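You operate a simulated robot arm through the tools that you are given. There is no shell and no other tool. Be economical: measure what you need, move in short steps, check, and stop when the job is done.

Carry out the task below with a simulated robot arm. There is one attempt and no reset: what you move stays moved.

JOB
Put things in order on the top of the white table. At the end: the yellow pad stands on top of the silver nozzle; the silver chuck from the top of the white table stands where the yellow pad stood; the clear cup from the top of the white table stands where the silver chuck stood; the green sealed tube from the top of the white table is on the white box (marked "RINGS"); whatever was shut is shut again. Leave all else as you found it, and nothing knocked over.
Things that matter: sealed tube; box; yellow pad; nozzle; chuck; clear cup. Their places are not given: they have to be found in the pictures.

The check looks at the end state, three seconds after you hand in, the way a careful person would. Anything else that was tipped, shoved, dropped, spilled or broken makes it a failure.

ROBOT AND FRAMES
A 7-joint arm with a two-finger parallel gripper, fixed in place. Base frame: the origin is at the foot of the arm, x ahead of it, y to its left, z up; the work surface is at about z = 86. Lengths are in cm, angles in rad, forces in N, time in s.
With the tool pointing down near the work surface it reaches from about 30 to 70 cm from the base axis. Its first joint turns from -1.152 to 1.152 rad. Payload 1.57 kg.
The TCP is the grasp point between the finger pads, 3 cm short of the fingertips. In the tool frame z runs along the fingers and y along their closing line. The gripper opens to 11 cm. The fingers are 2.4 cm wide and 1.2 cm thick; the gripper's body (4.8 by 11.2 cm) begins 7.8 cm behind the TCP.
Orientation is told as [roll, pitch, yaw] about the base's x, y, z axes, in that order, counted from this pose: with the fingers straight down and closing along the base's y, the tool's x points along the base's -x, its y along +y and its z along -z.

CONTROLS
- The arm moves only by the tool send_rows. Its argument "plan" is one flat list of numbers, 7 for each row, row after row: the shift along the tool's x, y, z in units of 500 mm (1.0 is 500 mm), then the turn, a rotation vector about the tool's x, y, z in units of 180 degrees (1.0 is 180 degrees), then the finger opening in cm, from 0 to 11. In form: [x, y, z, wx, wy, wz, grip, x, y, z, wx, wy, wz, grip, ...]. A call has 1 to 12 rows; each row is the pose to reach, as a shift and turn from the pose commanded when the call began, along the tool's axes at that moment. A call with a number of a shift or a turn outside -1 to 1 is refused whole. Each row takes 0.2 s and may step no farther than 5 cm and 0.15 rad from the row before; otherwise, or with a gripper value out of range, the whole call is refused. A pose out of reach is approached as far as the arm can. The call stops where the force on the tool passes 40 N (or 10 N more than at its start, if that is more) or the arm is blocked; 0.2 s more then pass. Each finger travels about 10.8 cm/s and halts on what it meets, pressing with about 35 N; the grip force reading is that of the motor and also rises with nothing between the fingers. The clock runs only during rows and for 0.2 s after the last one: add rows that repeat a pose to give the fingers time. It gives the time, the measured TCP pose, the force on the tool (base axes), the opening and the grip force at its end, in the units of the frame above (readings bear some noise).
- Cameras (640 x 400 px; columns grow to the right, rows downward): "scene" is fixed at [16.52, -39.11, 140.16]; the picture's right is [0.77, -0.63, 0.00], its down [-0.37, -0.46, -0.81] and it looks along [0.51, 0.63, -0.59] (base axes); focal length 214 px, centre (320, 200). "wrist" rides on the gripper at [-3.6, 0, -8] in the tool frame; the picture's right is [0.00, -1.00, 0.00], its down [0.97, 0.00, -0.24] and it looks along [0.24, 0.00, 0.97] (tool axes); focal length 218 px, centre (320, 200).
- capture(camera): a new picture of that camera. It takes no simulated time.
- probe_pixels(camera, pixels): for up to 12 pixels [column, row] of the newest picture of that camera ("zoom" is the newest enlarged one), the place [x, y, z] in the base frame of the surface seen there, good to about 0.2 cm. It takes no simulated time.
- close_up(camera, box): a new picture of the part [left, top, right, bottom] of that camera's present view, enlarged. It takes no simulated time.
- sign_off(): hands the job in; it is judged then, once.

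Keep the steps short. Do not move on a guess: measure, check each grasp and each placing, and mend mistakes. In all there are 80 turns and 54 pictures (those below and enlarged ones count). Leave the gripper open and the arm clear of the work at the hand-in unless told otherwise, and finish with a single line.

The tools are called after "Request:" as a command line: name --argument value ..., lists and objects as JSON in quotes. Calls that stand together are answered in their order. send_rows: Moves the arm, as the interface text tells. Its arguments: {"type":"object","properties":{"plan":{"type":"array","items":{"type":"number"}}},"required":["plan"]} The other tools are called the same way: capture (camera) takes a picture; probe_pixels (camera, pixels) gives the place of the surface under pixels of a picture; close_up (camera, box) takes an enlarged picture of a part of a camera's view; sign_off () hands the job in.

At the start:

```text
time: 0.0
eef_pos: [42.99, -6.81, 124.34]
tcp_rot: [-0.001, 0.001, 0.0]
force: [0.6, 0.0, 0.5]
opening: 11.03
gripper_force: 0.0
```

scene: 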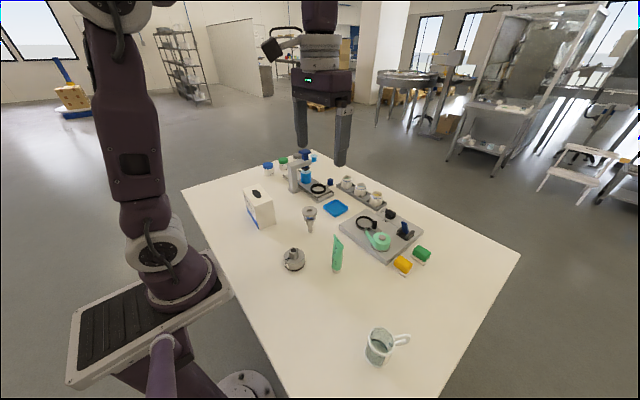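
wrist: 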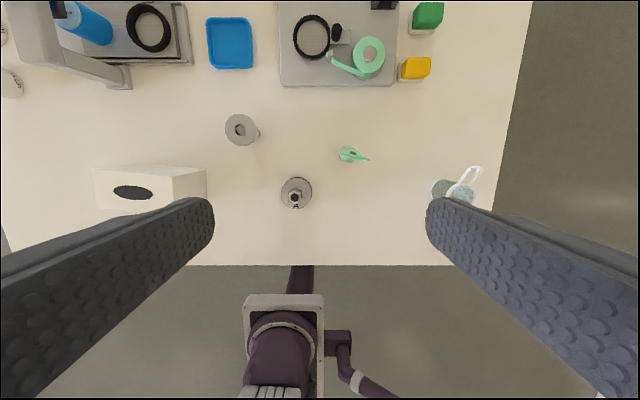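

I see the box, nozzle (around 310,215), chuck (293,260), green tube (337,252), yellow pad (403,264) and cup (380,345). I'll zoom in on them.

Request:
close_up --camera "scene" --box '[230, 140, 450, 280]'

Request:
close_up --camera "wrist" --box '[80, 80, 500, 280]'

Request:
close_up --camera "scene" --box '[340, 230, 450, 380]'

Request:
probe_pixels --camera "wrist" --pixels '[[240, 126], [296, 190], [348, 154], [418, 66], [412, 76], [440, 190], [150, 170], [132, 192], [330, 240], [430, 14], [190, 185], [100, 175]]'

```text
2.86 times, centred on (340, 210) of scene
```

zoom: 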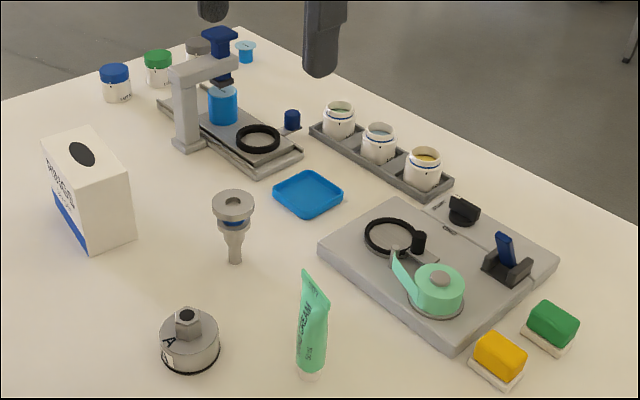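

```text
1.52 times, centred on (290, 180) of wrist
```

zoom: 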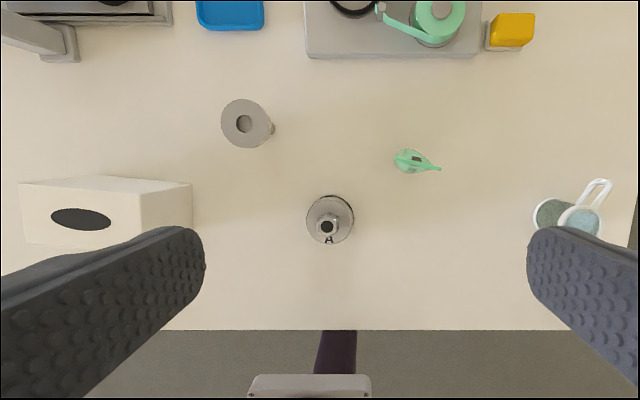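

```text
2.67 times, centred on (395, 305) of scene
```

zoom: 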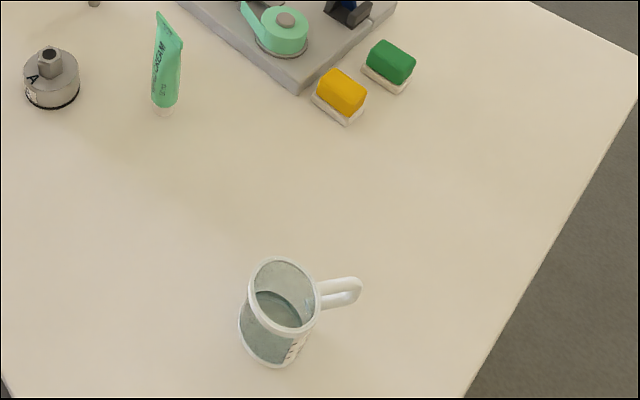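

```text
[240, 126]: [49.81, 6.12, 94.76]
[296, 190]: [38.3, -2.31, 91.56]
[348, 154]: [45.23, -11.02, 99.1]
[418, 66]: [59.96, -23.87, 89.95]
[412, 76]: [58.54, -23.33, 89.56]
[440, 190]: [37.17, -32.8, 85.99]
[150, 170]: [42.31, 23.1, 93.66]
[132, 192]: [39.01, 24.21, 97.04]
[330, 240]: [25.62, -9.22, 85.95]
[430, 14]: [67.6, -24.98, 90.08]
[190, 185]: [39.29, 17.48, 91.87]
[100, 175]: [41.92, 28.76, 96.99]
```

Request:
close_up --camera "wrist" --box '[210, 100, 390, 220]'

Request:
close_up --camera "wrist" --box '[340, 0, 500, 100]'

Request:
close_up --camera "scene" --box '[236, 175, 286, 235]'

Request:
close_up --camera "scene" --box '[270, 195, 350, 280]'

```text
3.33 times, centred on (300, 160) of wrist
```

zoom: 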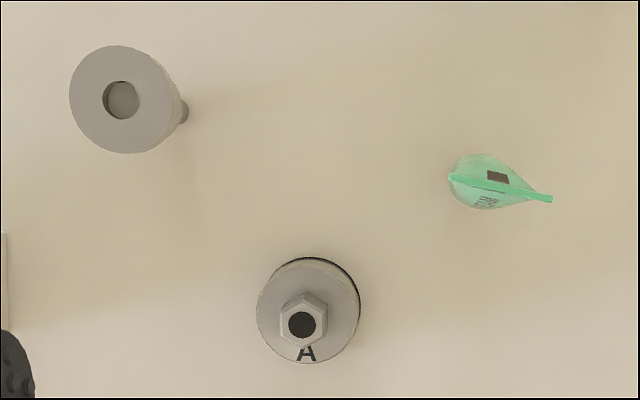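

```text
4.00 times, centred on (420, 50) of wrist
```

zoom: 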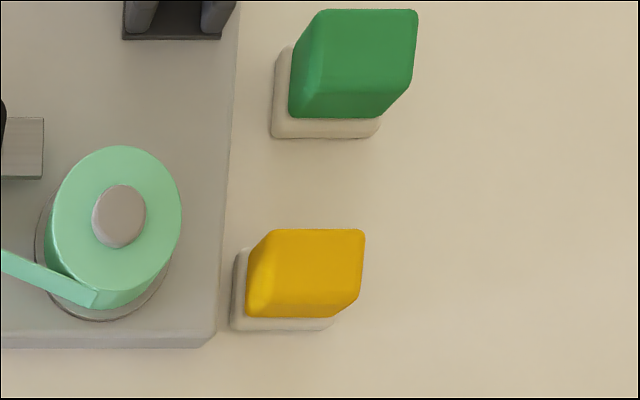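

```text
6.67 times, centred on (261, 205) of scene
```

zoom: 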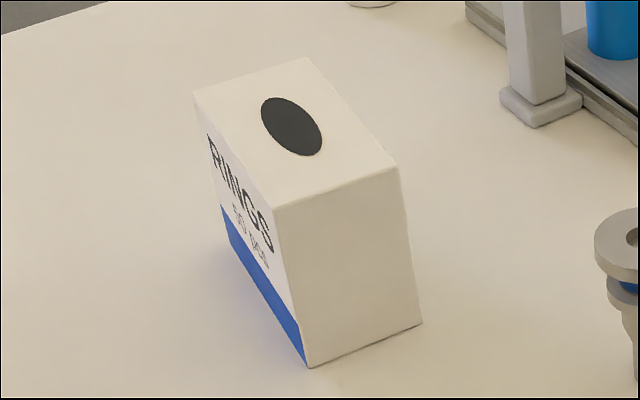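

```text
4.71 times, centred on (310, 238) of scene
```

zoom: 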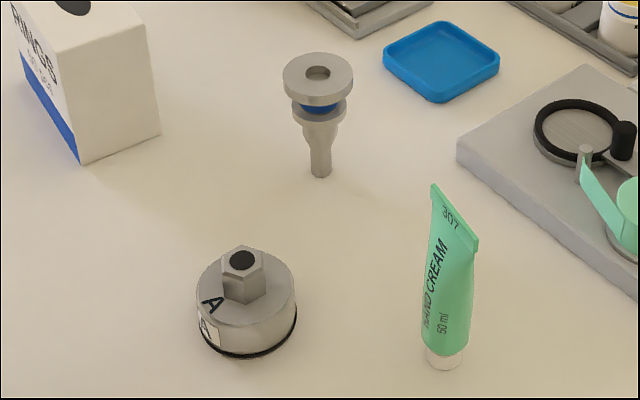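

Request:
probe_pixels --camera "scene" --pixels '[[243, 189], [258, 184.5], [271.5, 200.2], [254.5, 205.5], [256.6, 194], [256.6, 196.5], [263, 198.5], [259.2, 229], [275.5, 223.4], [259, 203], [250, 188]]'

Request:
probe_pixels --camera "zoom" --pixels '[[318, 58], [318, 72], [285, 80], [352, 80], [318, 100], [318, 172], [318, 150], [241, 258], [262, 290], [210, 275], [435, 190], [442, 362]]'

Request:
close_up --camera "scene" --box '[350, 230, 450, 290]'

```text
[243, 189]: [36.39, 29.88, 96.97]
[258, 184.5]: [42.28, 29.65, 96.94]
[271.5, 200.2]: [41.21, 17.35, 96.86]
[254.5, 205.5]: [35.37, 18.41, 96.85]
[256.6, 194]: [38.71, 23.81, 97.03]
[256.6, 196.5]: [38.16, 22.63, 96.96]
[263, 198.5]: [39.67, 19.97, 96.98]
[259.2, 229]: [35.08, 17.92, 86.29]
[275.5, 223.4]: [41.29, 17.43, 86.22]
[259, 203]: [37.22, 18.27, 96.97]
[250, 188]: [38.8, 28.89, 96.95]
```

```text
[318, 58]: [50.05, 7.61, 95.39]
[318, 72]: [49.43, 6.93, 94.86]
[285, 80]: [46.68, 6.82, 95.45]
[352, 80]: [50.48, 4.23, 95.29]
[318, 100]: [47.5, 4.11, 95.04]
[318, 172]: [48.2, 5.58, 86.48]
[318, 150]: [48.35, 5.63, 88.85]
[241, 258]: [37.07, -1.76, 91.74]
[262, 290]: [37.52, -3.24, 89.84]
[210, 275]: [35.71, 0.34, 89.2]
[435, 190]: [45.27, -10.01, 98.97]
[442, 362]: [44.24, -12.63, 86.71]
```

```text
6.40 times, centred on (400, 260) of scene
```

zoom: 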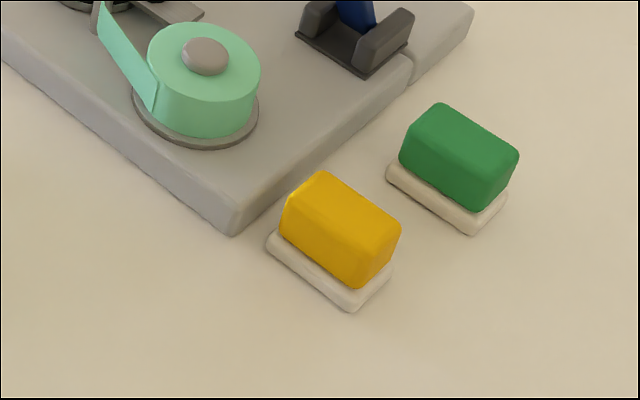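

Request:
probe_pixels --camera "zoom" --pixels '[[318, 175], [398, 228], [350, 250], [290, 198], [340, 212], [272, 242], [350, 305], [388, 275], [235, 228], [400, 70], [235, 205], [320, 150]]'

Request:
probe_pixels --camera "wrist" --pixels '[[404, 59], [429, 58.5], [402, 78], [400, 81], [421, 80.5], [398.5, 64], [394, 83], [398, 20], [410, 33], [296, 179], [281, 196], [311, 196]]'

```text
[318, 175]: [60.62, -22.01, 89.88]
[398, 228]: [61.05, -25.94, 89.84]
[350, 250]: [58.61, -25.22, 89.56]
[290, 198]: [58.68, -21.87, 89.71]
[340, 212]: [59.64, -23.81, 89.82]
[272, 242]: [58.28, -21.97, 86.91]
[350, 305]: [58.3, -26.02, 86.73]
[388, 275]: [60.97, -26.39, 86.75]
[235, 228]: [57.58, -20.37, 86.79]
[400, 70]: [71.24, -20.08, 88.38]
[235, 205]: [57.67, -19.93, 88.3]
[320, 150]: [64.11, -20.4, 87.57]
```

```text
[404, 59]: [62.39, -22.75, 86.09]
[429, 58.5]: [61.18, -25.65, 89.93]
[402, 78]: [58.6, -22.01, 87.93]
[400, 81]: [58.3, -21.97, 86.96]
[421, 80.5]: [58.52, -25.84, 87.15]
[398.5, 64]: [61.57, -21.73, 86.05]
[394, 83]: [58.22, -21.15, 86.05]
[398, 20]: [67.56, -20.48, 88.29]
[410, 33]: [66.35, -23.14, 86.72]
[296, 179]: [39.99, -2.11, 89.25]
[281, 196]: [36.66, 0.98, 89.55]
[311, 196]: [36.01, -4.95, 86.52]
```

Pad centre is about (59.7, -24.0), with its top at z≈90. The tray edge is at y≈-20.3, so I will grip the pad along base x. I'll move above it at z≈105 while turning 90° about the tool's z.

Request:
send_rows --plan '[-0.0278, -0.0287, 0.0322, 0, 0, 0.0417, 11, -0.0557, -0.0573, 0.0643, 0, 0, 0.0833, 11, -0.0835, -0.086, 0.0965, 0, 0, 0.125, 11, -0.1113, -0.1147, 0.1287, 0, 0, 0.1667, 11, -0.1392, -0.1433, 0.1608, 0, 0, 0.2083, 11, -0.167, -0.172, 0.193, 0, 0, 0.25, 11, -0.1948, -0.2007, 0.2252, 0, 0, 0.2917, 11, -0.2227, -0.2293, 0.2573, 0, 0, 0.3333, 11, -0.2505, -0.258, 0.2895, 0, 0, 0.375, 11, -0.2783, -0.2867, 0.3217, 0, 0, 0.4167, 11, -0.3062, -0.3153, 0.3538, 0, 0, 0.4583, 11, -0.334, -0.344, 0.386, 0, 0, 0.5, 11]'

Request:
capture --camera "wrist"

```text
time: 2.6
eef_pos: [59.7, -24.16, 104.91]
tcp_rot: [-0.002, -0.001, -1.573]
force: [0.6, 0.1, 0.5]
opening: 10.98
gripper_force: 0.0
```

```text
43 pictures are left
```

wrist: 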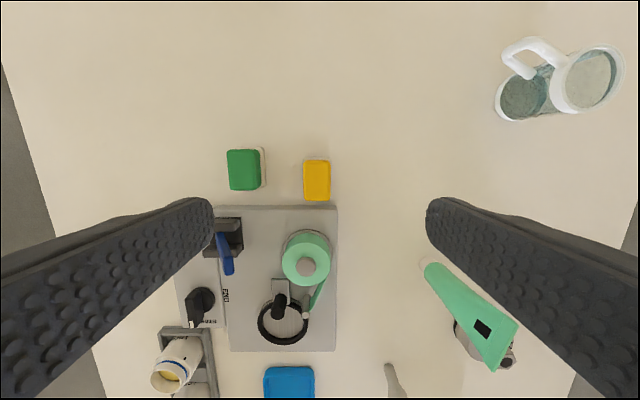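

The pad is at pixel (317,180). I'll measure its edges.

Request:
close_up --camera "wrist" --box '[277, 145, 357, 215]'

Request:
probe_pixels --camera "wrist" --pixels '[[305, 180], [329, 180], [317, 162], [317, 199], [317, 180], [303, 170], [331, 170], [317, 206], [306, 237], [485, 327], [590, 80], [497, 100]]'

```text
5.71 times, centred on (317, 180) of wrist
```

zoom: 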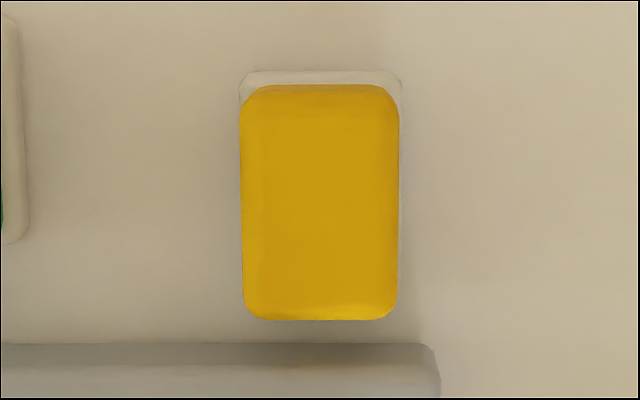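

```text
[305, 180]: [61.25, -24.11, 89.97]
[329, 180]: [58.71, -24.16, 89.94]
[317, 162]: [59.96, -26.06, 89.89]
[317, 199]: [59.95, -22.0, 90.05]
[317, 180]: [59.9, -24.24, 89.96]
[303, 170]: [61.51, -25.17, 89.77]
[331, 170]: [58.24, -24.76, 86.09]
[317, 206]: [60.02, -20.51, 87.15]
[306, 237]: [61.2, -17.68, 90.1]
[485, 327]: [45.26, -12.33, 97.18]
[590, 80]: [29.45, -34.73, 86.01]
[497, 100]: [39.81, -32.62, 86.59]
```

Pad centre is (59.95, -24.05), 3 cm wide in x. I'll go down to TCP z≈90.3 with the fingers open 6, then close.

Request:
send_rows --plan '[0, 0.005, 0.075, 0, 0, 0, 6, 0, 0.005, 0.15, 0, 0, 0, 6, 0, 0.005, 0.22, 0, 0, 0, 6, 0, 0.005, 0.27, 0, 0, 0, 6, 0, 0.005, 0.292, 0, 0, 0, 6, 0, 0.005, 0.292, 0, 0, 0, 6, 0, 0.005, 0.292, 0, 0, 0, 2.5, 0, 0.005, 0.292, 0, 0, 0, 2.5, 0, 0.005, 0.292, 0, 0, 0, 2.5]'

Request:
close_up --camera "scene" --box '[350, 220, 450, 290]'

```text
time: 4.6
eef_pos: [60.19, -23.94, 90.46]
tcp_rot: [0.0, 0.001, -1.57]
force: [-0.1, 0.1, -0.1]
opening: 2.87
gripper_force: 35.2
```

```text
5.71 times, centred on (400, 255) of scene
```

zoom: 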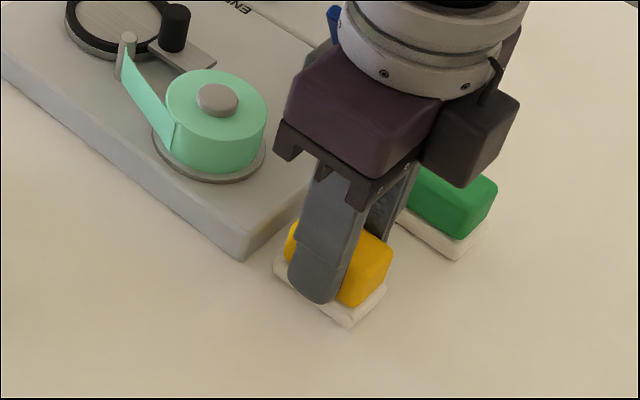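

Gripped at 2.87 cm. I'll lift it 14 cm and check.

Request:
send_rows --plan '[0, 0, -0.04, 0, 0, 0, 2.5, 0, 0, -0.12, 0, 0, 0, 2.5, 0, 0, -0.2, 0, 0, 0, 2.5, 0, 0, -0.28, 0, 0, 0, 2.5]'

Request:
close_up --camera "scene" --box '[340, 180, 450, 290]'

Request:
capture --camera "wrist"

```text
time: 5.6
eef_pos: [59.85, -24.06, 104.51]
tcp_rot: [0.0, 0.0, -1.569]
force: [0.1, -0.1, 0.2]
opening: 2.86
gripper_force: 35.3
```

```text
3.64 times, centred on (395, 235) of scene
```

zoom: 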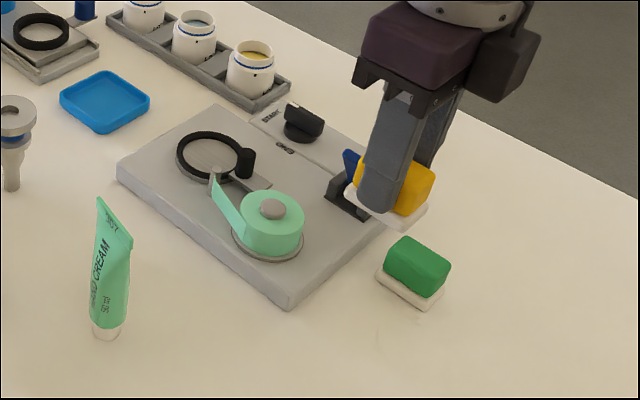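

```text
39 pictures are left
```

wrist: 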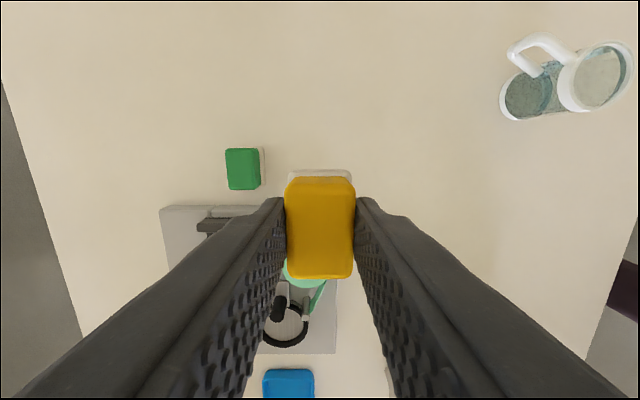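

The pad came up whole, its white base included, with its bottom about 4.3 cm below the TCP. Next I'll move high past the nozzle to about (49, 13, 112) for a clean view of the flange.

Request:
send_rows --plan '[0.074, -0.0217, -0.03, 0, 0, 0, 2.5, 0.148, -0.0434, -0.06, 0, 0, 0, 2.5, 0.222, -0.0651, -0.09, 0, 0, 0, 2.5, 0.296, -0.0868, -0.12, 0, 0, 0, 2.5, 0.37, -0.1085, -0.15, 0, 0, 0, 2.5, 0.444, -0.1302, -0.15, 0, 0, 0, 2.5, 0.518, -0.1519, -0.15, 0, 0, 0, 2.5, 0.592, -0.1736, -0.15, 0, 0, 0, 2.5, 0.666, -0.1953, -0.15, 0, 0, 0, 2.5, 0.74, -0.217, -0.15, 0, 0, 0, 2.5]'

Request:
close_up --camera "wrist" --box '[240, 20, 400, 200]'

```text
time: 7.8
eef_pos: [48.96, 13.14, 112.11]
tcp_rot: [0.001, -0.002, -1.57]
force: [-0.7, -0.3, -1.1]
opening: 2.88
gripper_force: 34.9
```

```text
2.22 times, centred on (320, 110) of wrist
```

zoom: 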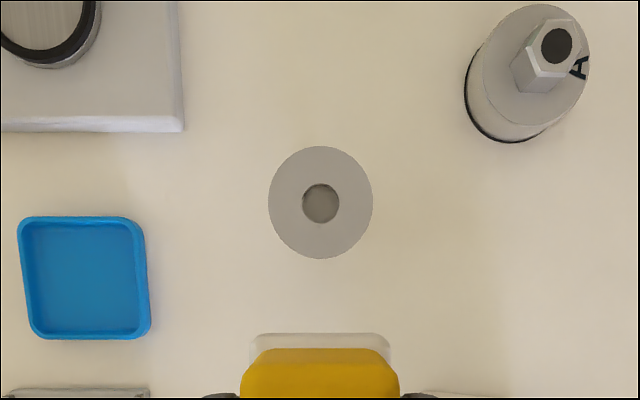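

Request:
probe_pixels --camera "zoom" --pixels '[[273, 202], [368, 202], [320, 150], [320, 254], [300, 202], [341, 202], [320, 181], [320, 226], [320, 203], [320, 370], [250, 370], [392, 370]]'

```text
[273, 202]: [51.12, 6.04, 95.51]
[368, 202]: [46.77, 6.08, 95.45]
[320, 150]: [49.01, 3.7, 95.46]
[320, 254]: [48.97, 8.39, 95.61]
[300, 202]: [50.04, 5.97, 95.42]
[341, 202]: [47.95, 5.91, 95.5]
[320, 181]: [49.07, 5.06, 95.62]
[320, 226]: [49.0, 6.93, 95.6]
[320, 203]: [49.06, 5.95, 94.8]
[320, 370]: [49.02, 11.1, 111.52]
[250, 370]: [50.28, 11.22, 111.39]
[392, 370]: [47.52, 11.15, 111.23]
```

Nozzle flange centre is (48.97, 6.0), top z≈95.5. I'll move over it and descend to about 0.5 cm above contact.

Request:
send_rows --plan '[-0.047, 0, 0, 0, 0, 0, 2.5, -0.094, 0, 0, 0, 0, 0, 2.5, -0.141, 0.001, 0, 0, 0, 0, 2.5, -0.141, 0.001, 0.06, 0, 0, 0, 2.5, -0.141, 0.001, 0.12, 0, 0, 0, 2.5, -0.141, 0.001, 0.18, 0, 0, 0, 2.5, -0.141, 0.001, 0.215, 0, 0, 0, 2.5, -0.141, 0.001, 0.23, 0, 0, 0, 2.5, -0.141, 0.001, 0.23, 0, 0, 0, 2.5]'

Request:
close_up --camera "scene" --box '[270, 170, 350, 250]'

```text
time: 9.8
eef_pos: [49.06, 6.01, 100.37]
tcp_rot: [-0.001, 0.001, -1.571]
force: [0.0, 0.1, -0.8]
opening: 2.88
gripper_force: 34.6
```

```text
5.00 times, centred on (310, 210) of scene
```

zoom: 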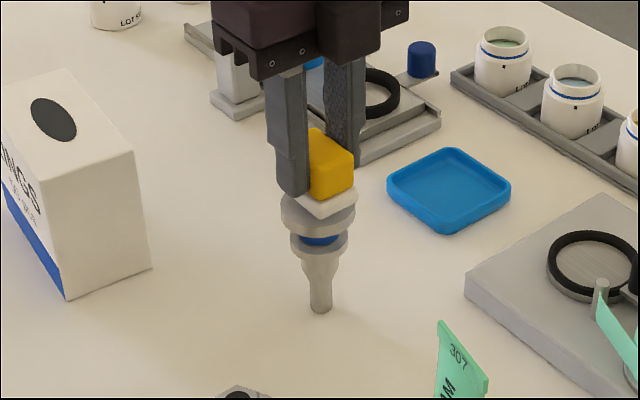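

Aligned. I'll creep down in 1 mm rows.

Request:
send_rows --plan '[0, 0, 0.002, 0, 0, 0, 2.5, 0, 0, 0.004, 0, 0, 0, 2.5, 0, 0, 0.006, 0, 0, 0, 2.5, 0, 0, 0.008, 0, 0, 0, 2.5, 0, 0, 0.0095, 0, 0, 0, 2.5]'

Request:
close_up --camera "scene" --box '[290, 190, 330, 230]'

```text
time: 11.0
eef_pos: [48.94, 5.98, 99.91]
tcp_rot: [0.001, 0.0, -1.572]
force: [0.3, -0.2, -0.7]
opening: 2.88
gripper_force: 35.4
```

```text
10.00 times, centred on (310, 210) of scene
```

zoom: 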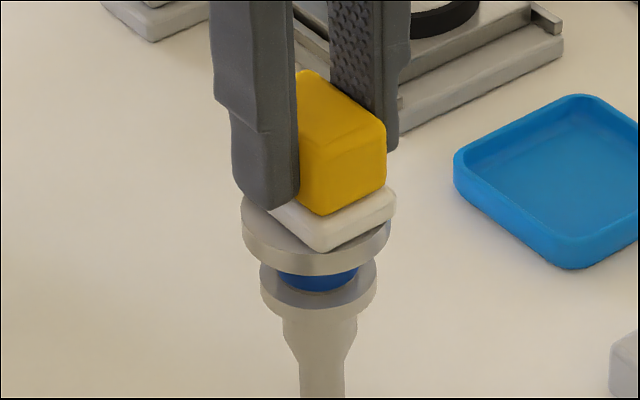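

Nearly touching. I'll go on in 0.05 cm rows and watch the force.

Request:
send_rows --plan '[0, 0, 0.001, 0, 0, 0, 2.5, 0, 0, 0.002, 0, 0, 0, 2.5]'

```text
time: 11.6
eef_pos: [49.03, 5.99, 99.83]
tcp_rot: [0.001, -0.001, -1.57]
force: [-1.1, -1.5, 5.2]
opening: 2.85
gripper_force: 34.7
```

Contact (5 N). I'll ease up a hair, then open slowly.

Request:
send_rows --plan '[0, 0, -0.0006, 0, 0, 0, 2.5, 0, 0, -0.0006, 0, 0, 0, 2.9, 0, 0, -0.0006, 0, 0, 0, 3.1, 0, 0, -0.0006, 0, 0, 0, 3.4, 0, 0, -0.0006, 0, 0, 0, 4, 0, 0, -0.0006, 0, 0, 0, 5.5, 0, 0, -0.0006, 0, 0, 0, 5.5]'

Request:
close_up --camera "scene" --box '[270, 180, 350, 240]'

```text
time: 13.2
eef_pos: [49.03, 5.95, 99.84]
tcp_rot: [0.0, 0.001, -1.572]
force: [0.6, -0.2, -0.1]
opening: 5.48
gripper_force: 0.0
```

```text
6.67 times, centred on (310, 210) of scene
```

zoom: 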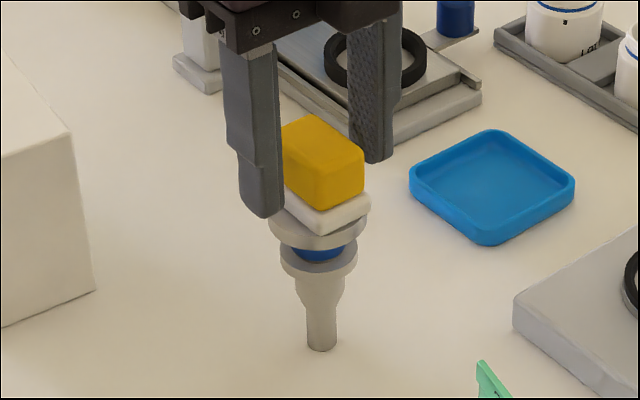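

The pad sits on the nozzle and is free. I'll rise straight up, then move above the chuck.

Request:
send_rows --plan '[0, 0, -0.04, 0, 0, 0, 5.5, 0, 0, -0.12, 0, 0, 0, 5.5, 0, 0, -0.2, 0, 0, 0, 5.5, 0, 0, -0.28, 0, 0, 0, 8, -0.0375, -0.0575, -0.28, 0, 0, 0, 8, -0.075, -0.115, -0.28, 0, 0, 0, 8, -0.1125, -0.1725, -0.27, 0, 0, 0, 8, -0.15, -0.23, -0.24, 0, 0, 0, 8, -0.15, -0.23, -0.2, 0, 0, 0, 8]'

Request:
capture --camera "wrist"

Request:
close_up --camera "scene" --box '[270, 180, 350, 240]'

```text
time: 15.2
eef_pos: [37.49, -1.35, 109.63]
tcp_rot: [0.001, 0.001, -1.57]
force: [0.1, -0.4, 0.9]
opening: 7.99
gripper_force: 0.1
```

```text
34 pictures are left
```

wrist: 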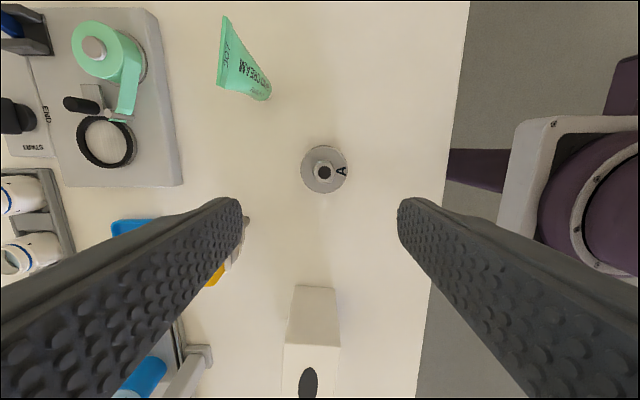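

```text
6.67 times, centred on (310, 210) of scene
```

zoom: 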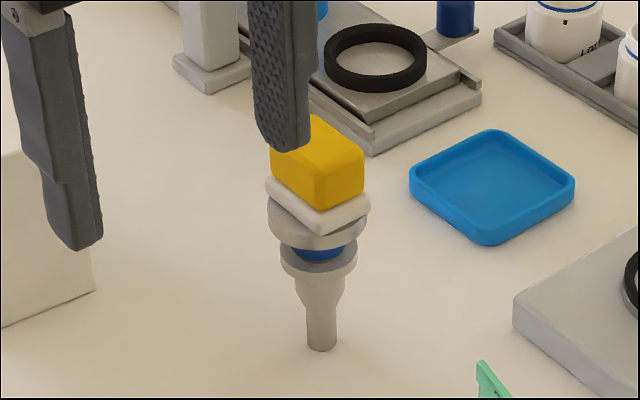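

The pad is stable. Now the chuck, near pixel (324,170).

Request:
close_up --camera "wrist" --box '[280, 140, 370, 200]'

Request:
probe_pixels --camera "wrist" --pixels '[[303, 169], [346, 169], [324, 148], [324, 191], [324, 172], [310, 160], [338, 180]]'

```text
6.67 times, centred on (325, 170) of wrist
```

zoom: 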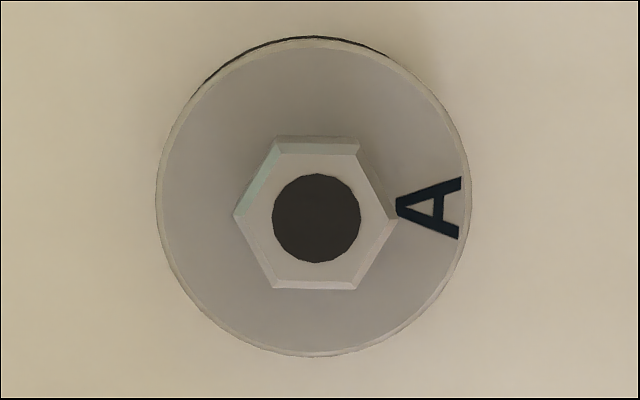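

```text
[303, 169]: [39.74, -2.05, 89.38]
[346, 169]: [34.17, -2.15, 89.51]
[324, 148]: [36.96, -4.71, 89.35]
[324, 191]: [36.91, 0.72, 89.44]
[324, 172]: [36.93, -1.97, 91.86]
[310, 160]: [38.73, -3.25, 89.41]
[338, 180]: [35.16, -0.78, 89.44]
```

Chuck centre is (36.95, -2.0), diameter 5.7, body top z≈89.4. I'll descend to TCP z≈89.5 and close on the body.

Request:
send_rows --plan '[-0.009, -0.013, 0.08, 0, 0, 0, 8.5, -0.009, -0.013, 0.16, 0, 0, 0, 8.5, -0.009, -0.013, 0.24, 0, 0, 0, 8.5, -0.009, -0.013, 0.32, 0, 0, 0, 8.5, -0.009, -0.013, 0.38, 0, 0, 0, 8.5, -0.009, -0.013, 0.408, 0, 0, 0, 8.5, -0.009, -0.013, 0.408, 0, 0, 0, 7, -0.009, -0.013, 0.408, 0, 0, 0, 5, -0.009, -0.013, 0.408, 0, 0, 0, 5, -0.009, -0.013, 0.408, 0, 0, 0, 5]'

Request:
close_up --camera "scene" --box '[250, 220, 350, 290]'

```text
time: 17.4
eef_pos: [36.93, -1.95, 89.37]
tcp_rot: [0.0, -0.002, -1.57]
force: [-0.9, 0.4, -0.7]
opening: 6.08
gripper_force: 34.6
```

```text
5.71 times, centred on (300, 255) of scene
```

zoom: 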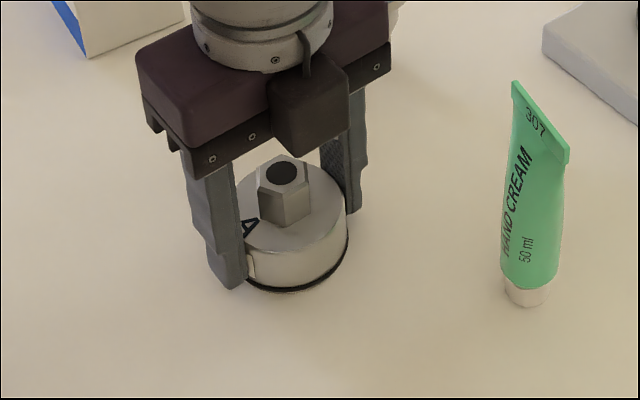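

Gripped at 6.08 cm. I'll lift 16 cm, then go forward in x, away from the tube.

Request:
send_rows --plan '[0, 0, -0.03, 0, 0, 0, 5, 0, 0, -0.1, 0, 0, 0, 5, 0, 0, -0.18, 0, 0, 0, 5, 0, 0, -0.26, 0, 0, 0, 5, 0, 0, -0.32, 0, 0, 0, 5, 0, 0.092, -0.32, 0, 0, 0, 5, 0, 0.184, -0.32, 0, 0, 0, 5, 0, 0.276, -0.32, 0, 0, 0, 5, 0, 0.368, -0.32, 0, 0, 0, 5, 0, 0.46, -0.32, 0, 0, 0, 5]'

Request:
capture --camera "wrist"

```text
time: 19.6
eef_pos: [60.15, -2.13, 105.33]
tcp_rot: [-0.002, -0.001, -1.57]
force: [0.1, -0.6, -4.8]
opening: 6.1
gripper_force: 35.2
```

```text
30 pictures are left
```

wrist: 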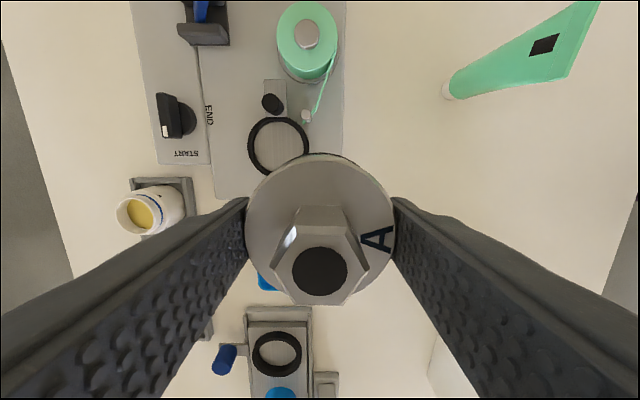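

Holding (5 N weight). I'll move over the old pad spot and lower to 1 cm above the table.

Request:
send_rows --plan '[-0.088, 0, 0, 0, 0, 0, 5, -0.176, 0, 0, 0, 0, 0, 5, -0.264, 0, 0, 0, 0, 0, 5, -0.352, 0, 0, 0, 0, 0, 5, -0.441, 0, 0, 0, 0, 0, 5, -0.441, 0, 0.08, 0, 0, 0, 5, -0.441, 0, 0.16, 0, 0, 0, 5, -0.441, 0, 0.24, 0, 0, 0, 5, -0.441, 0, 0.29, 0, 0, 0, 5, -0.441, 0, 0.3, 0, 0, 0, 5]'

Request:
close_up --camera "scene" --box '[350, 220, 450, 290]'

```text
time: 21.8
eef_pos: [60.14, -24.0, 90.39]
tcp_rot: [0.001, 0.0, -1.569]
force: [0.0, -1.2, -6.2]
opening: 6.08
gripper_force: 35.0
```

```text
5.71 times, centred on (400, 255) of scene
```

zoom: 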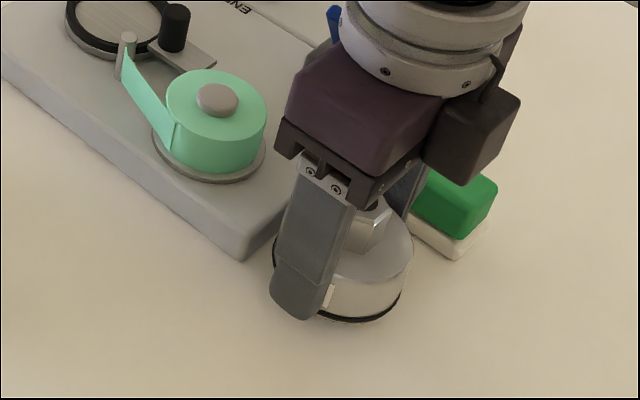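

Request:
send_rows --plan '[0, 0, 0.006, 0, 0, 0, 5, 0, 0, 0.012, 0, 0, 0, 5, 0, 0, 0.017, 0, 0, 0, 5, 0, 0, 0.0195, 0, 0, 0, 5, 0, 0, 0.0205, 0, 0, 0, 5]'

```text
time: 23.0
eef_pos: [59.95, -24.1, 89.37]
tcp_rot: [-0.001, 0.0, -1.57]
force: [-0.5, -0.7, -4.9]
opening: 6.08
gripper_force: 35.3
```

Still hanging at -4.9 N, so I'll go a little lower.

Request:
send_rows --plan '[0, 0, 0.0012, 0, 0, 0, 5, 0, 0, 0.0024, 0, 0, 0, 5]'

```text
time: 23.6
eef_pos: [60.07, -24.01, 89.32]
tcp_rot: [0.002, -0.002, -1.569]
force: [-0.8, 1.1, 10.5]
opening: 6.07
gripper_force: 34.9
```

Contact. I'll ease up, open to 7.6, then rise.

Request:
send_rows --plan '[0, 0, -0.0008, 0, 0, 0, 5, 0, 0, -0.0008, 0, 0, 0, 6.2, 0, 0, -0.0008, 0, 0, 0, 6.8, 0, 0, -0.0008, 0, 0, 0, 7.6, 0, 0, -0.0008, 0, 0, 0, 7.6, 0, 0, -0.06, 0, 0, 0, 7.6, 0, 0, -0.14, 0, 0, 0, 7.6, 0, 0, -0.22, 0, 0, 0, 7.6, 0, 0, -0.3, 0, 0, 0, 7.6]'

Request:
capture --camera "wrist"

```text
time: 25.6
eef_pos: [60.02, -24.08, 104.48]
tcp_rot: [0.0, 0.0, -1.57]
force: [-0.2, -0.1, 0.7]
opening: 7.61
gripper_force: 0.0
```

```text
28 pictures are left
```

wrist: 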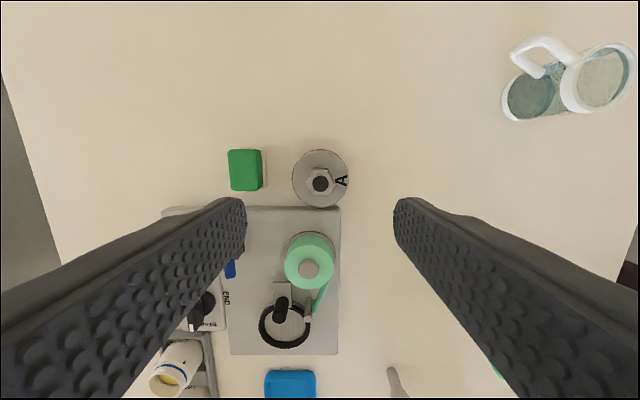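

The chuck stands cleanly on the pad's spot. Next I'll move high above the cup, turning 51° so the fingers close across the handle direction.

Request:
send_rows --plan '[-0.0225, -0.0575, -0.025, 0, 0, -0.0354, 9, -0.045, -0.115, -0.05, 0, 0, -0.0708, 10, -0.0675, -0.1725, -0.075, 0, 0, -0.1062, 11, -0.09, -0.23, -0.1, 0, 0, -0.1417, 11, -0.1125, -0.2875, -0.125, 0, 0, -0.1771, 11, -0.135, -0.345, -0.15, 0, 0, -0.2125, 11, -0.1575, -0.4025, -0.175, 0, 0, -0.2479, 11, -0.18, -0.46, -0.2, 0, 0, -0.2833, 11]'

Request:
capture --camera "wrist"

Request:
close_up --camera "scene" --box '[350, 310, 430, 380]'

```text
time: 27.4
eef_pos: [36.92, -32.87, 114.45]
tcp_rot: [0.001, 0.001, -0.68]
force: [-0.1, 0.7, 0.0]
opening: 10.98
gripper_force: 0.0
```

```text
27 pictures are left
```

wrist: 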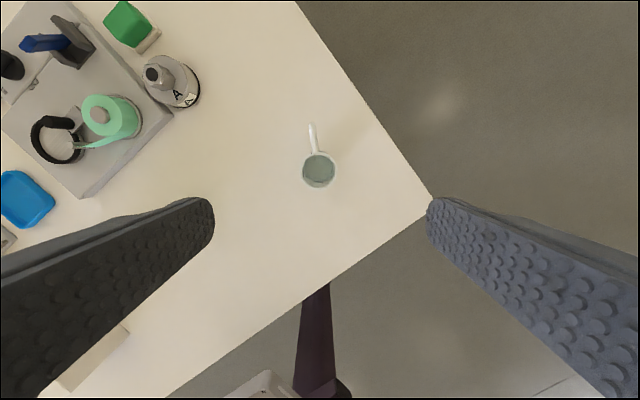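

```text
5.71 times, centred on (390, 345) of scene
```

zoom: 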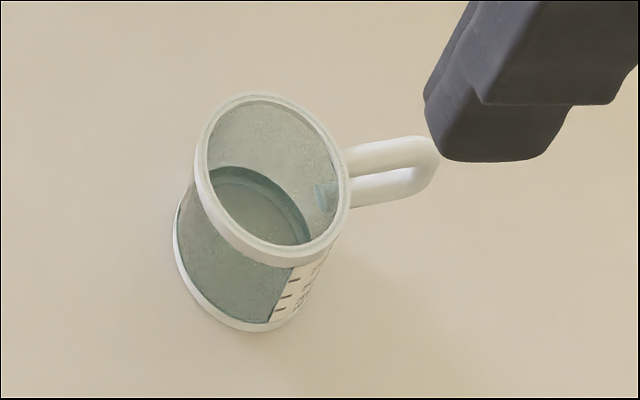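

The handle lies along -x of the tool and the cup is near pixel (319,170). It holds liquid, so I'll move gently. First I'll measure it.

Request:
close_up --camera "wrist" --box '[280, 115, 360, 195]'

Request:
probe_pixels --camera "wrist" --pixels '[[303, 170], [336, 170], [319, 154], [319, 187], [319, 172], [311, 126], [304, 178], [312, 140]]'

```text
5.00 times, centred on (320, 155) of wrist
```

zoom: 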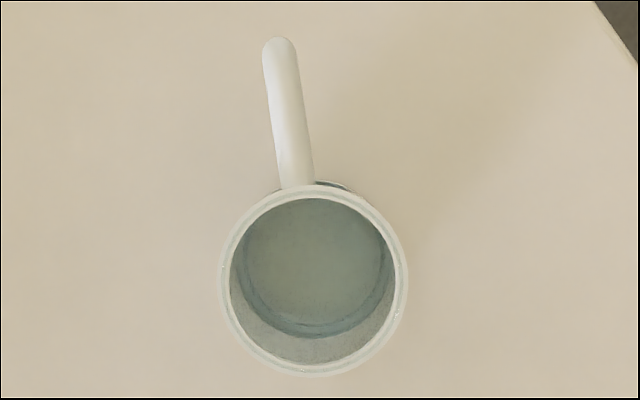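

```text
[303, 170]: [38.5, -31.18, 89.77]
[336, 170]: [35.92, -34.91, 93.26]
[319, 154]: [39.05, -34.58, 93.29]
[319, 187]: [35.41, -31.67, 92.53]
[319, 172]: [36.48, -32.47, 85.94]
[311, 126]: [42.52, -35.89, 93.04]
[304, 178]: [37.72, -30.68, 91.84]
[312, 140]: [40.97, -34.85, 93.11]
```

Cup rim centre is (37.27, -33.0), top z 93.3, diameter 5.1. I'll descend to TCP z≈90 and close.

Request:
send_rows --plan '[-0.007, 0.0025, 0.09, 0, 0, 0, 10, -0.007, 0.0025, 0.18, 0, 0, 0, 9, -0.007, 0.0025, 0.27, 0, 0, 0, 8.5, -0.007, 0.0025, 0.35, 0, 0, 0, 8.5, -0.007, 0.0025, 0.42, 0, 0, 0, 8.5, -0.007, 0.0025, 0.47, 0, 0, 0, 8.5, -0.007, 0.0025, 0.487, 0, 0, 0, 8.5, -0.007, 0.0025, 0.487, 0, 0, 0, 7, -0.007, 0.0025, 0.487, 0, 0, 0, 6, -0.007, 0.0025, 0.487, 0, 0, 0, 5.5, -0.007, 0.0025, 0.487, 0, 0, 0, 4.7, -0.007, 0.0025, 0.487, 0, 0, 0, 4.7]'

Request:
close_up --camera "scene" --box '[340, 290, 440, 380]'

```text
time: 30.0
eef_pos: [37.36, -33.27, 90.01]
tcp_rot: [0.0, -0.001, -0.68]
force: [-0.1, -0.1, 0.8]
opening: 4.91
gripper_force: 35.0
```

```text
4.44 times, centred on (390, 335) of scene
```

zoom: 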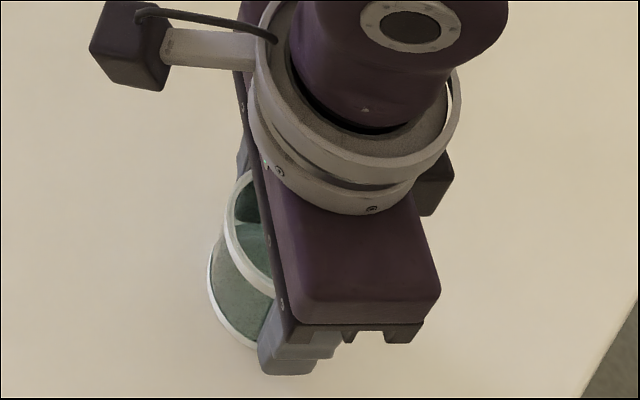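

Cup gripped at 4.91. I'll lift gently 14 cm.

Request:
send_rows --plan '[0, 0, -0.006, 0, 0, 0, 4.7, 0, 0, -0.02, 0, 0, 0, 4.7, 0, 0, -0.045, 0, 0, 0, 4.7, 0, 0, -0.078, 0, 0, 0, 4.7, 0, 0, -0.113, 0, 0, 0, 4.7, 0, 0, -0.148, 0, 0, 0, 4.7, 0, 0, -0.183, 0, 0, 0, 4.7, 0, 0, -0.218, 0, 0, 0, 4.7, 0, 0, -0.248, 0, 0, 0, 4.7, 0, 0, -0.268, 0, 0, 0, 4.7, 0, 0, -0.278, 0, 0, 0, 4.7, 0, 0, -0.28, 0, 0, 0, 4.7]'

Request:
capture --camera "wrist"

```text
time: 32.6
eef_pos: [37.26, -33.29, 104.04]
tcp_rot: [0.0, 0.002, -0.68]
force: [0.3, 0.6, -0.1]
opening: 4.93
gripper_force: 34.8
```

```text
23 pictures are left
```

wrist: 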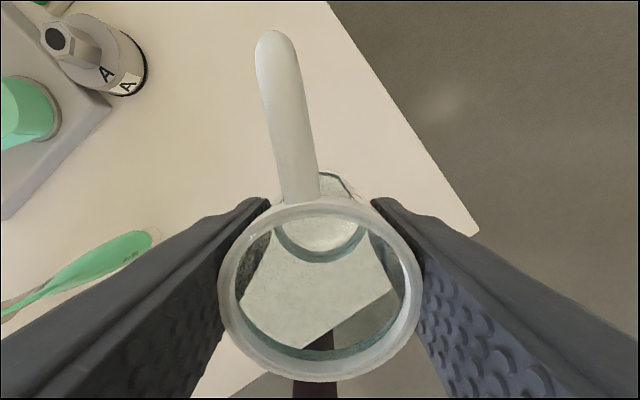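

Cup held upright. I'll move smoothly to above the chuck's old spot.

Request:
send_rows --plan '[0.008, 0.0096, 0, 0, 0, 0, 4.7, 0.0239, 0.0288, 0, 0, 0, 0, 4.7, 0.0517, 0.0624, 0, 0, 0, 0, 4.7, 0.0915, 0.1104, 0, 0, 0, 0, 4.7, 0.1353, 0.1632, 0, 0, 0, 0, 4.7, 0.1831, 0.2208, 0, 0, 0, 0, 4.7, 0.2269, 0.2736, 0, 0, 0, 0, 4.7, 0.2706, 0.3264, 0, 0, 0, 0, 4.7, 0.3144, 0.3792, 0, 0, 0, 0, 4.7, 0.3502, 0.4224, 0, 0, 0, 0, 4.7, 0.3781, 0.456, 0, 0, 0, 0, 4.7, 0.398, 0.48, 0, 0, 0, 0, 4.7]'

Request:
close_up --camera "scene" --box '[230, 170, 370, 290]'

```text
time: 35.2
eef_pos: [36.97, -1.93, 103.89]
tcp_rot: [0.0, 0.0, -0.68]
force: [-0.4, 0.0, 0.0]
opening: 4.93
gripper_force: 34.9
```

```text
3.33 times, centred on (300, 230) of scene
```

zoom: 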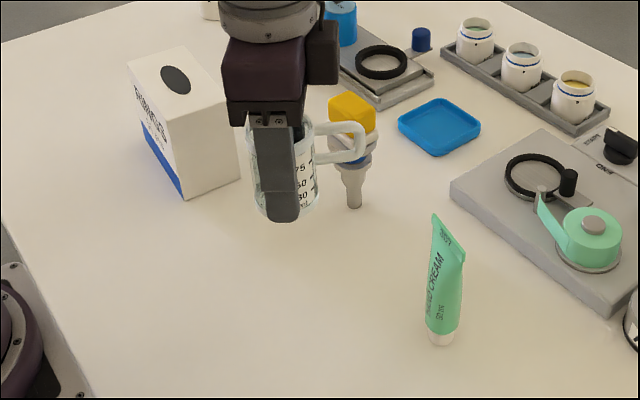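

Right over the spot. I'll lower gently to about 0.4 cm above the table.

Request:
send_rows --plan '[0, 0, 0.01, 0, 0, 0, 4.7, 0, 0, 0.03, 0, 0, 0, 4.7, 0, 0, 0.06, 0, 0, 0, 4.7, 0, 0, 0.095, 0, 0, 0, 4.7, 0, 0, 0.13, 0, 0, 0, 4.7, 0, 0, 0.165, 0, 0, 0, 4.7, 0, 0, 0.2, 0, 0, 0, 4.7, 0, 0, 0.23, 0, 0, 0, 4.7, 0, 0, 0.25, 0, 0, 0, 4.7, 0, 0, 0.264, 0, 0, 0, 4.7, 0, 0, 0.27, 0, 0, 0, 4.7, 0, 0, 0.273, 0, 0, 0, 4.7]'

Request:
send_rows --plan '[0, 0, 0.002, 0, 0, 0, 4.7, 0, 0, 0.004, 0, 0, 0, 4.7, 0, 0, 0.0055, 0, 0, 0, 4.7, 0, 0, 0.0065, 0, 0, 0, 4.7]'

```text
time: 37.8
eef_pos: [36.88, -2.12, 90.31]
tcp_rot: [0.0, 0.0, -0.68]
force: [0.7, 0.4, 0.6]
opening: 4.9
gripper_force: 35.3
```

```text
time: 38.8
eef_pos: [36.84, -2.05, 90.0]
tcp_rot: [-0.002, 0.0, -0.681]
force: [-0.1, 0.4, 0.3]
opening: 4.9
gripper_force: 34.7
```

Request:
send_rows --plan '[0, 0, 0.001, 0, 0, 0, 4.7, 0, 0, 0.0018, 0, 0, 0, 4.7]'

Request:
close_up --camera "scene" --box '[250, 220, 350, 290]'

```text
time: 39.4
eef_pos: [36.95, -2.11, 89.93]
tcp_rot: [-0.001, 0.0, -0.68]
force: [-0.4, 0.4, -0.6]
opening: 4.92
gripper_force: 34.8
```

```text
5.71 times, centred on (300, 255) of scene
```

zoom: 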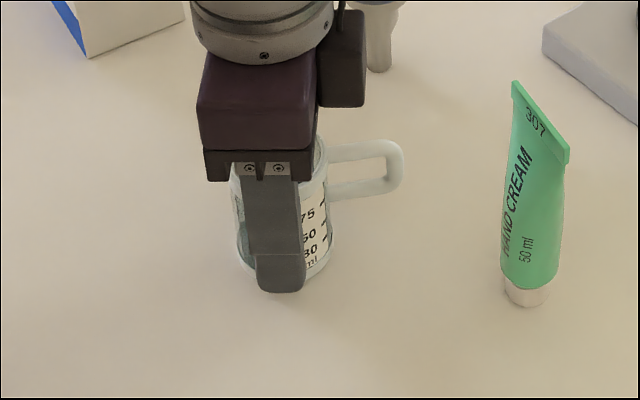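

No contact force yet, so I'll creep further.

Request:
send_rows --plan '[0, 0, 0.0008, 0, 0, 0, 4.7, 0, 0, 0.0016, 0, 0, 0, 4.7]'

```text
time: 40.0
eef_pos: [36.87, -2.03, 89.99]
tcp_rot: [-0.001, 0.001, -0.681]
force: [-3.0, 1.6, 17.5]
opening: 4.91
gripper_force: 34.9
```

Contact at 17 N. I'll ease up, then open slowly and rise.

Request:
send_rows --plan '[0, 0, -0.0012, 0, 0, 0, 4.7, 0, 0, -0.0012, 0, 0, 0, 4.95, 0, 0, -0.0012, 0, 0, 0, 5.2, 0, 0, -0.0012, 0, 0, 0, 5.8, 0, 0, -0.0012, 0, 0, 0, 7, 0, 0, -0.0012, 0, 0, 0, 8, 0, 0, -0.03, 0, 0, 0, 8, 0, 0, -0.1, 0, 0, 0, 8, 0, 0, -0.19, 0, 0, 0, 8, 0, 0, -0.28, 0, 0, 0, 8, 0, 0, -0.37, 0, 0, 0, 8, 0, 0, -0.46, 0, 0, 0, 8]'

Request:
capture --camera "wrist"

Request:
close_up --camera "scene" --box '[240, 190, 360, 290]'

```text
time: 42.6
eef_pos: [36.92, -1.77, 112.64]
tcp_rot: [-0.003, 0.001, -0.681]
force: [0.1, 0.8, 0.2]
opening: 7.99
gripper_force: 0.0
```

```text
20 pictures are left
```

wrist: 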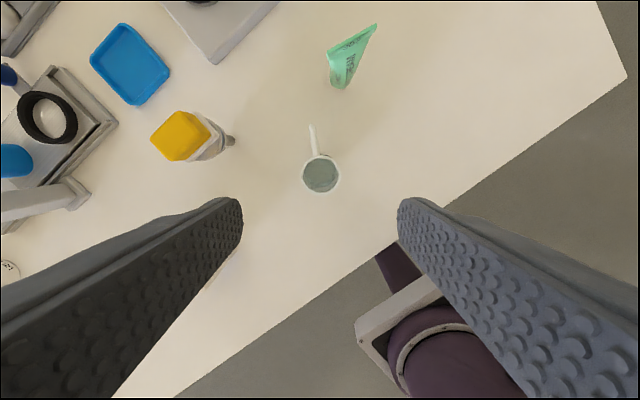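

```text
4.00 times, centred on (300, 240) of scene
```

zoom: 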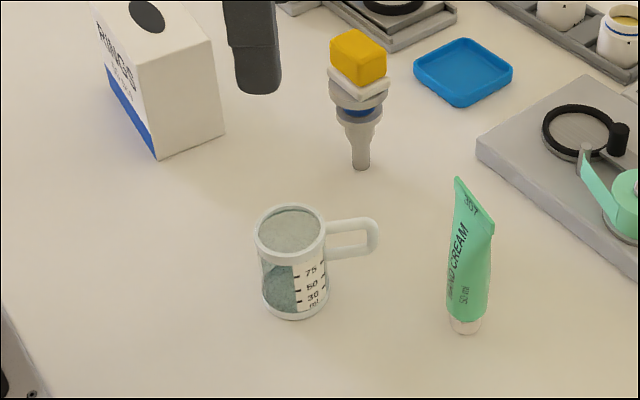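

The cup is in place and upright. Next the tube: I'll move above it while turning towards yaw ≈ +62°, so I can close across its flat side.

Request:
send_rows --plan '[-0.0203, -0.0042, -0.005, 0, 0, -0.0467, 8, -0.0406, -0.0083, -0.01, 0, 0, -0.0933, 8, -0.0609, -0.0125, -0.015, 0, 0, -0.14, 8, -0.0812, -0.0166, -0.02, 0, 0, -0.1867, 8, -0.1015, -0.0208, -0.025, 0, 0, -0.2333, 8, -0.1218, -0.0249, -0.03, 0, 0, -0.28, 8, -0.1421, -0.0291, -0.035, 0, 0, -0.3267, 8, -0.1624, -0.0332, -0.04, 0, 0, -0.3733, 8, -0.1827, -0.0374, -0.045, 0, 0, -0.42, 8, -0.203, -0.0415, -0.05, 0, 0, -0.4667, 8, -0.2233, -0.0457, -0.055, 0, 0, -0.5133, 8, -0.2436, -0.0498, -0.06, 0, 0, -0.56, 8]'

Request:
capture --camera "wrist"

```text
time: 45.2
eef_pos: [44.88, -11.71, 115.91]
tcp_rot: [0.001, 0.002, 1.083]
force: [0.2, -0.2, -0.4]
opening: 8.0
gripper_force: 0.0
```

```text
18 pictures are left
```

wrist: 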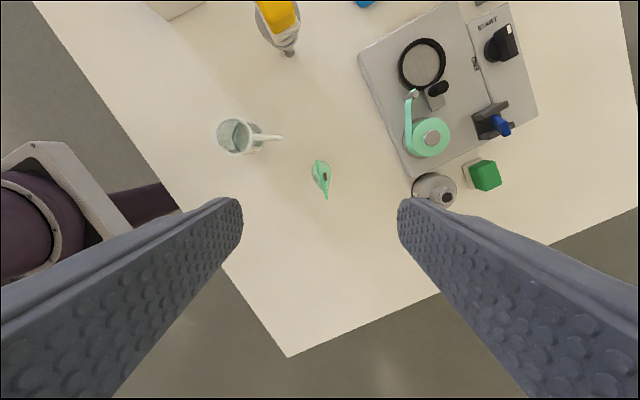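

Request:
close_up --camera "wrist" --box '[290, 150, 350, 210]'

```text
6.67 times, centred on (320, 180) of wrist
```

zoom: 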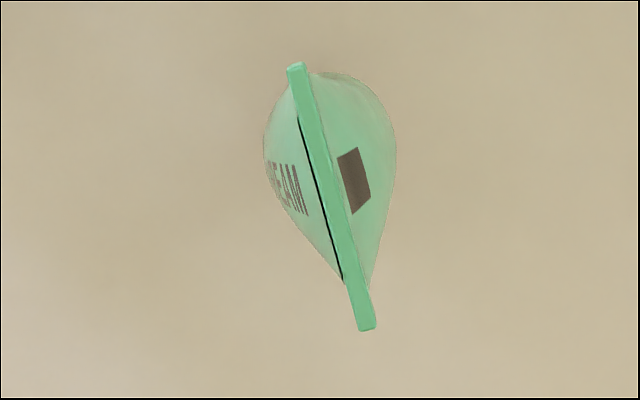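

Request:
probe_pixels --camera "zoom" --pixels '[[297, 70], [331, 197], [366, 322], [272, 150], [388, 140], [340, 85], [365, 250], [300, 215], [285, 120], [375, 110]]'

Request:
close_up --camera "scene" --box '[312, 225, 362, 280]'

```text
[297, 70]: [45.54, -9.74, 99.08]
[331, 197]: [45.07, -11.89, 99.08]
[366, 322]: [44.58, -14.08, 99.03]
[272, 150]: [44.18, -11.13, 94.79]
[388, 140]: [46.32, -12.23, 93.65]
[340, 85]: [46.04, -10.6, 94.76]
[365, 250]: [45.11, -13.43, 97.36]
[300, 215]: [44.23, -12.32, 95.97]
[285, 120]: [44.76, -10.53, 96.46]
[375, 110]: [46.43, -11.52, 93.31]
```

```text
7.27 times, centred on (337, 252) of scene
```

zoom: 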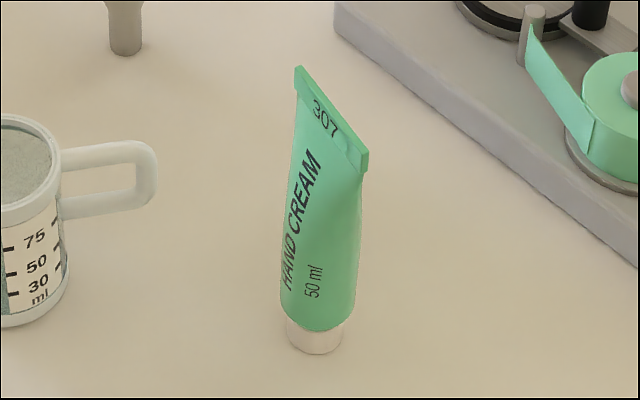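

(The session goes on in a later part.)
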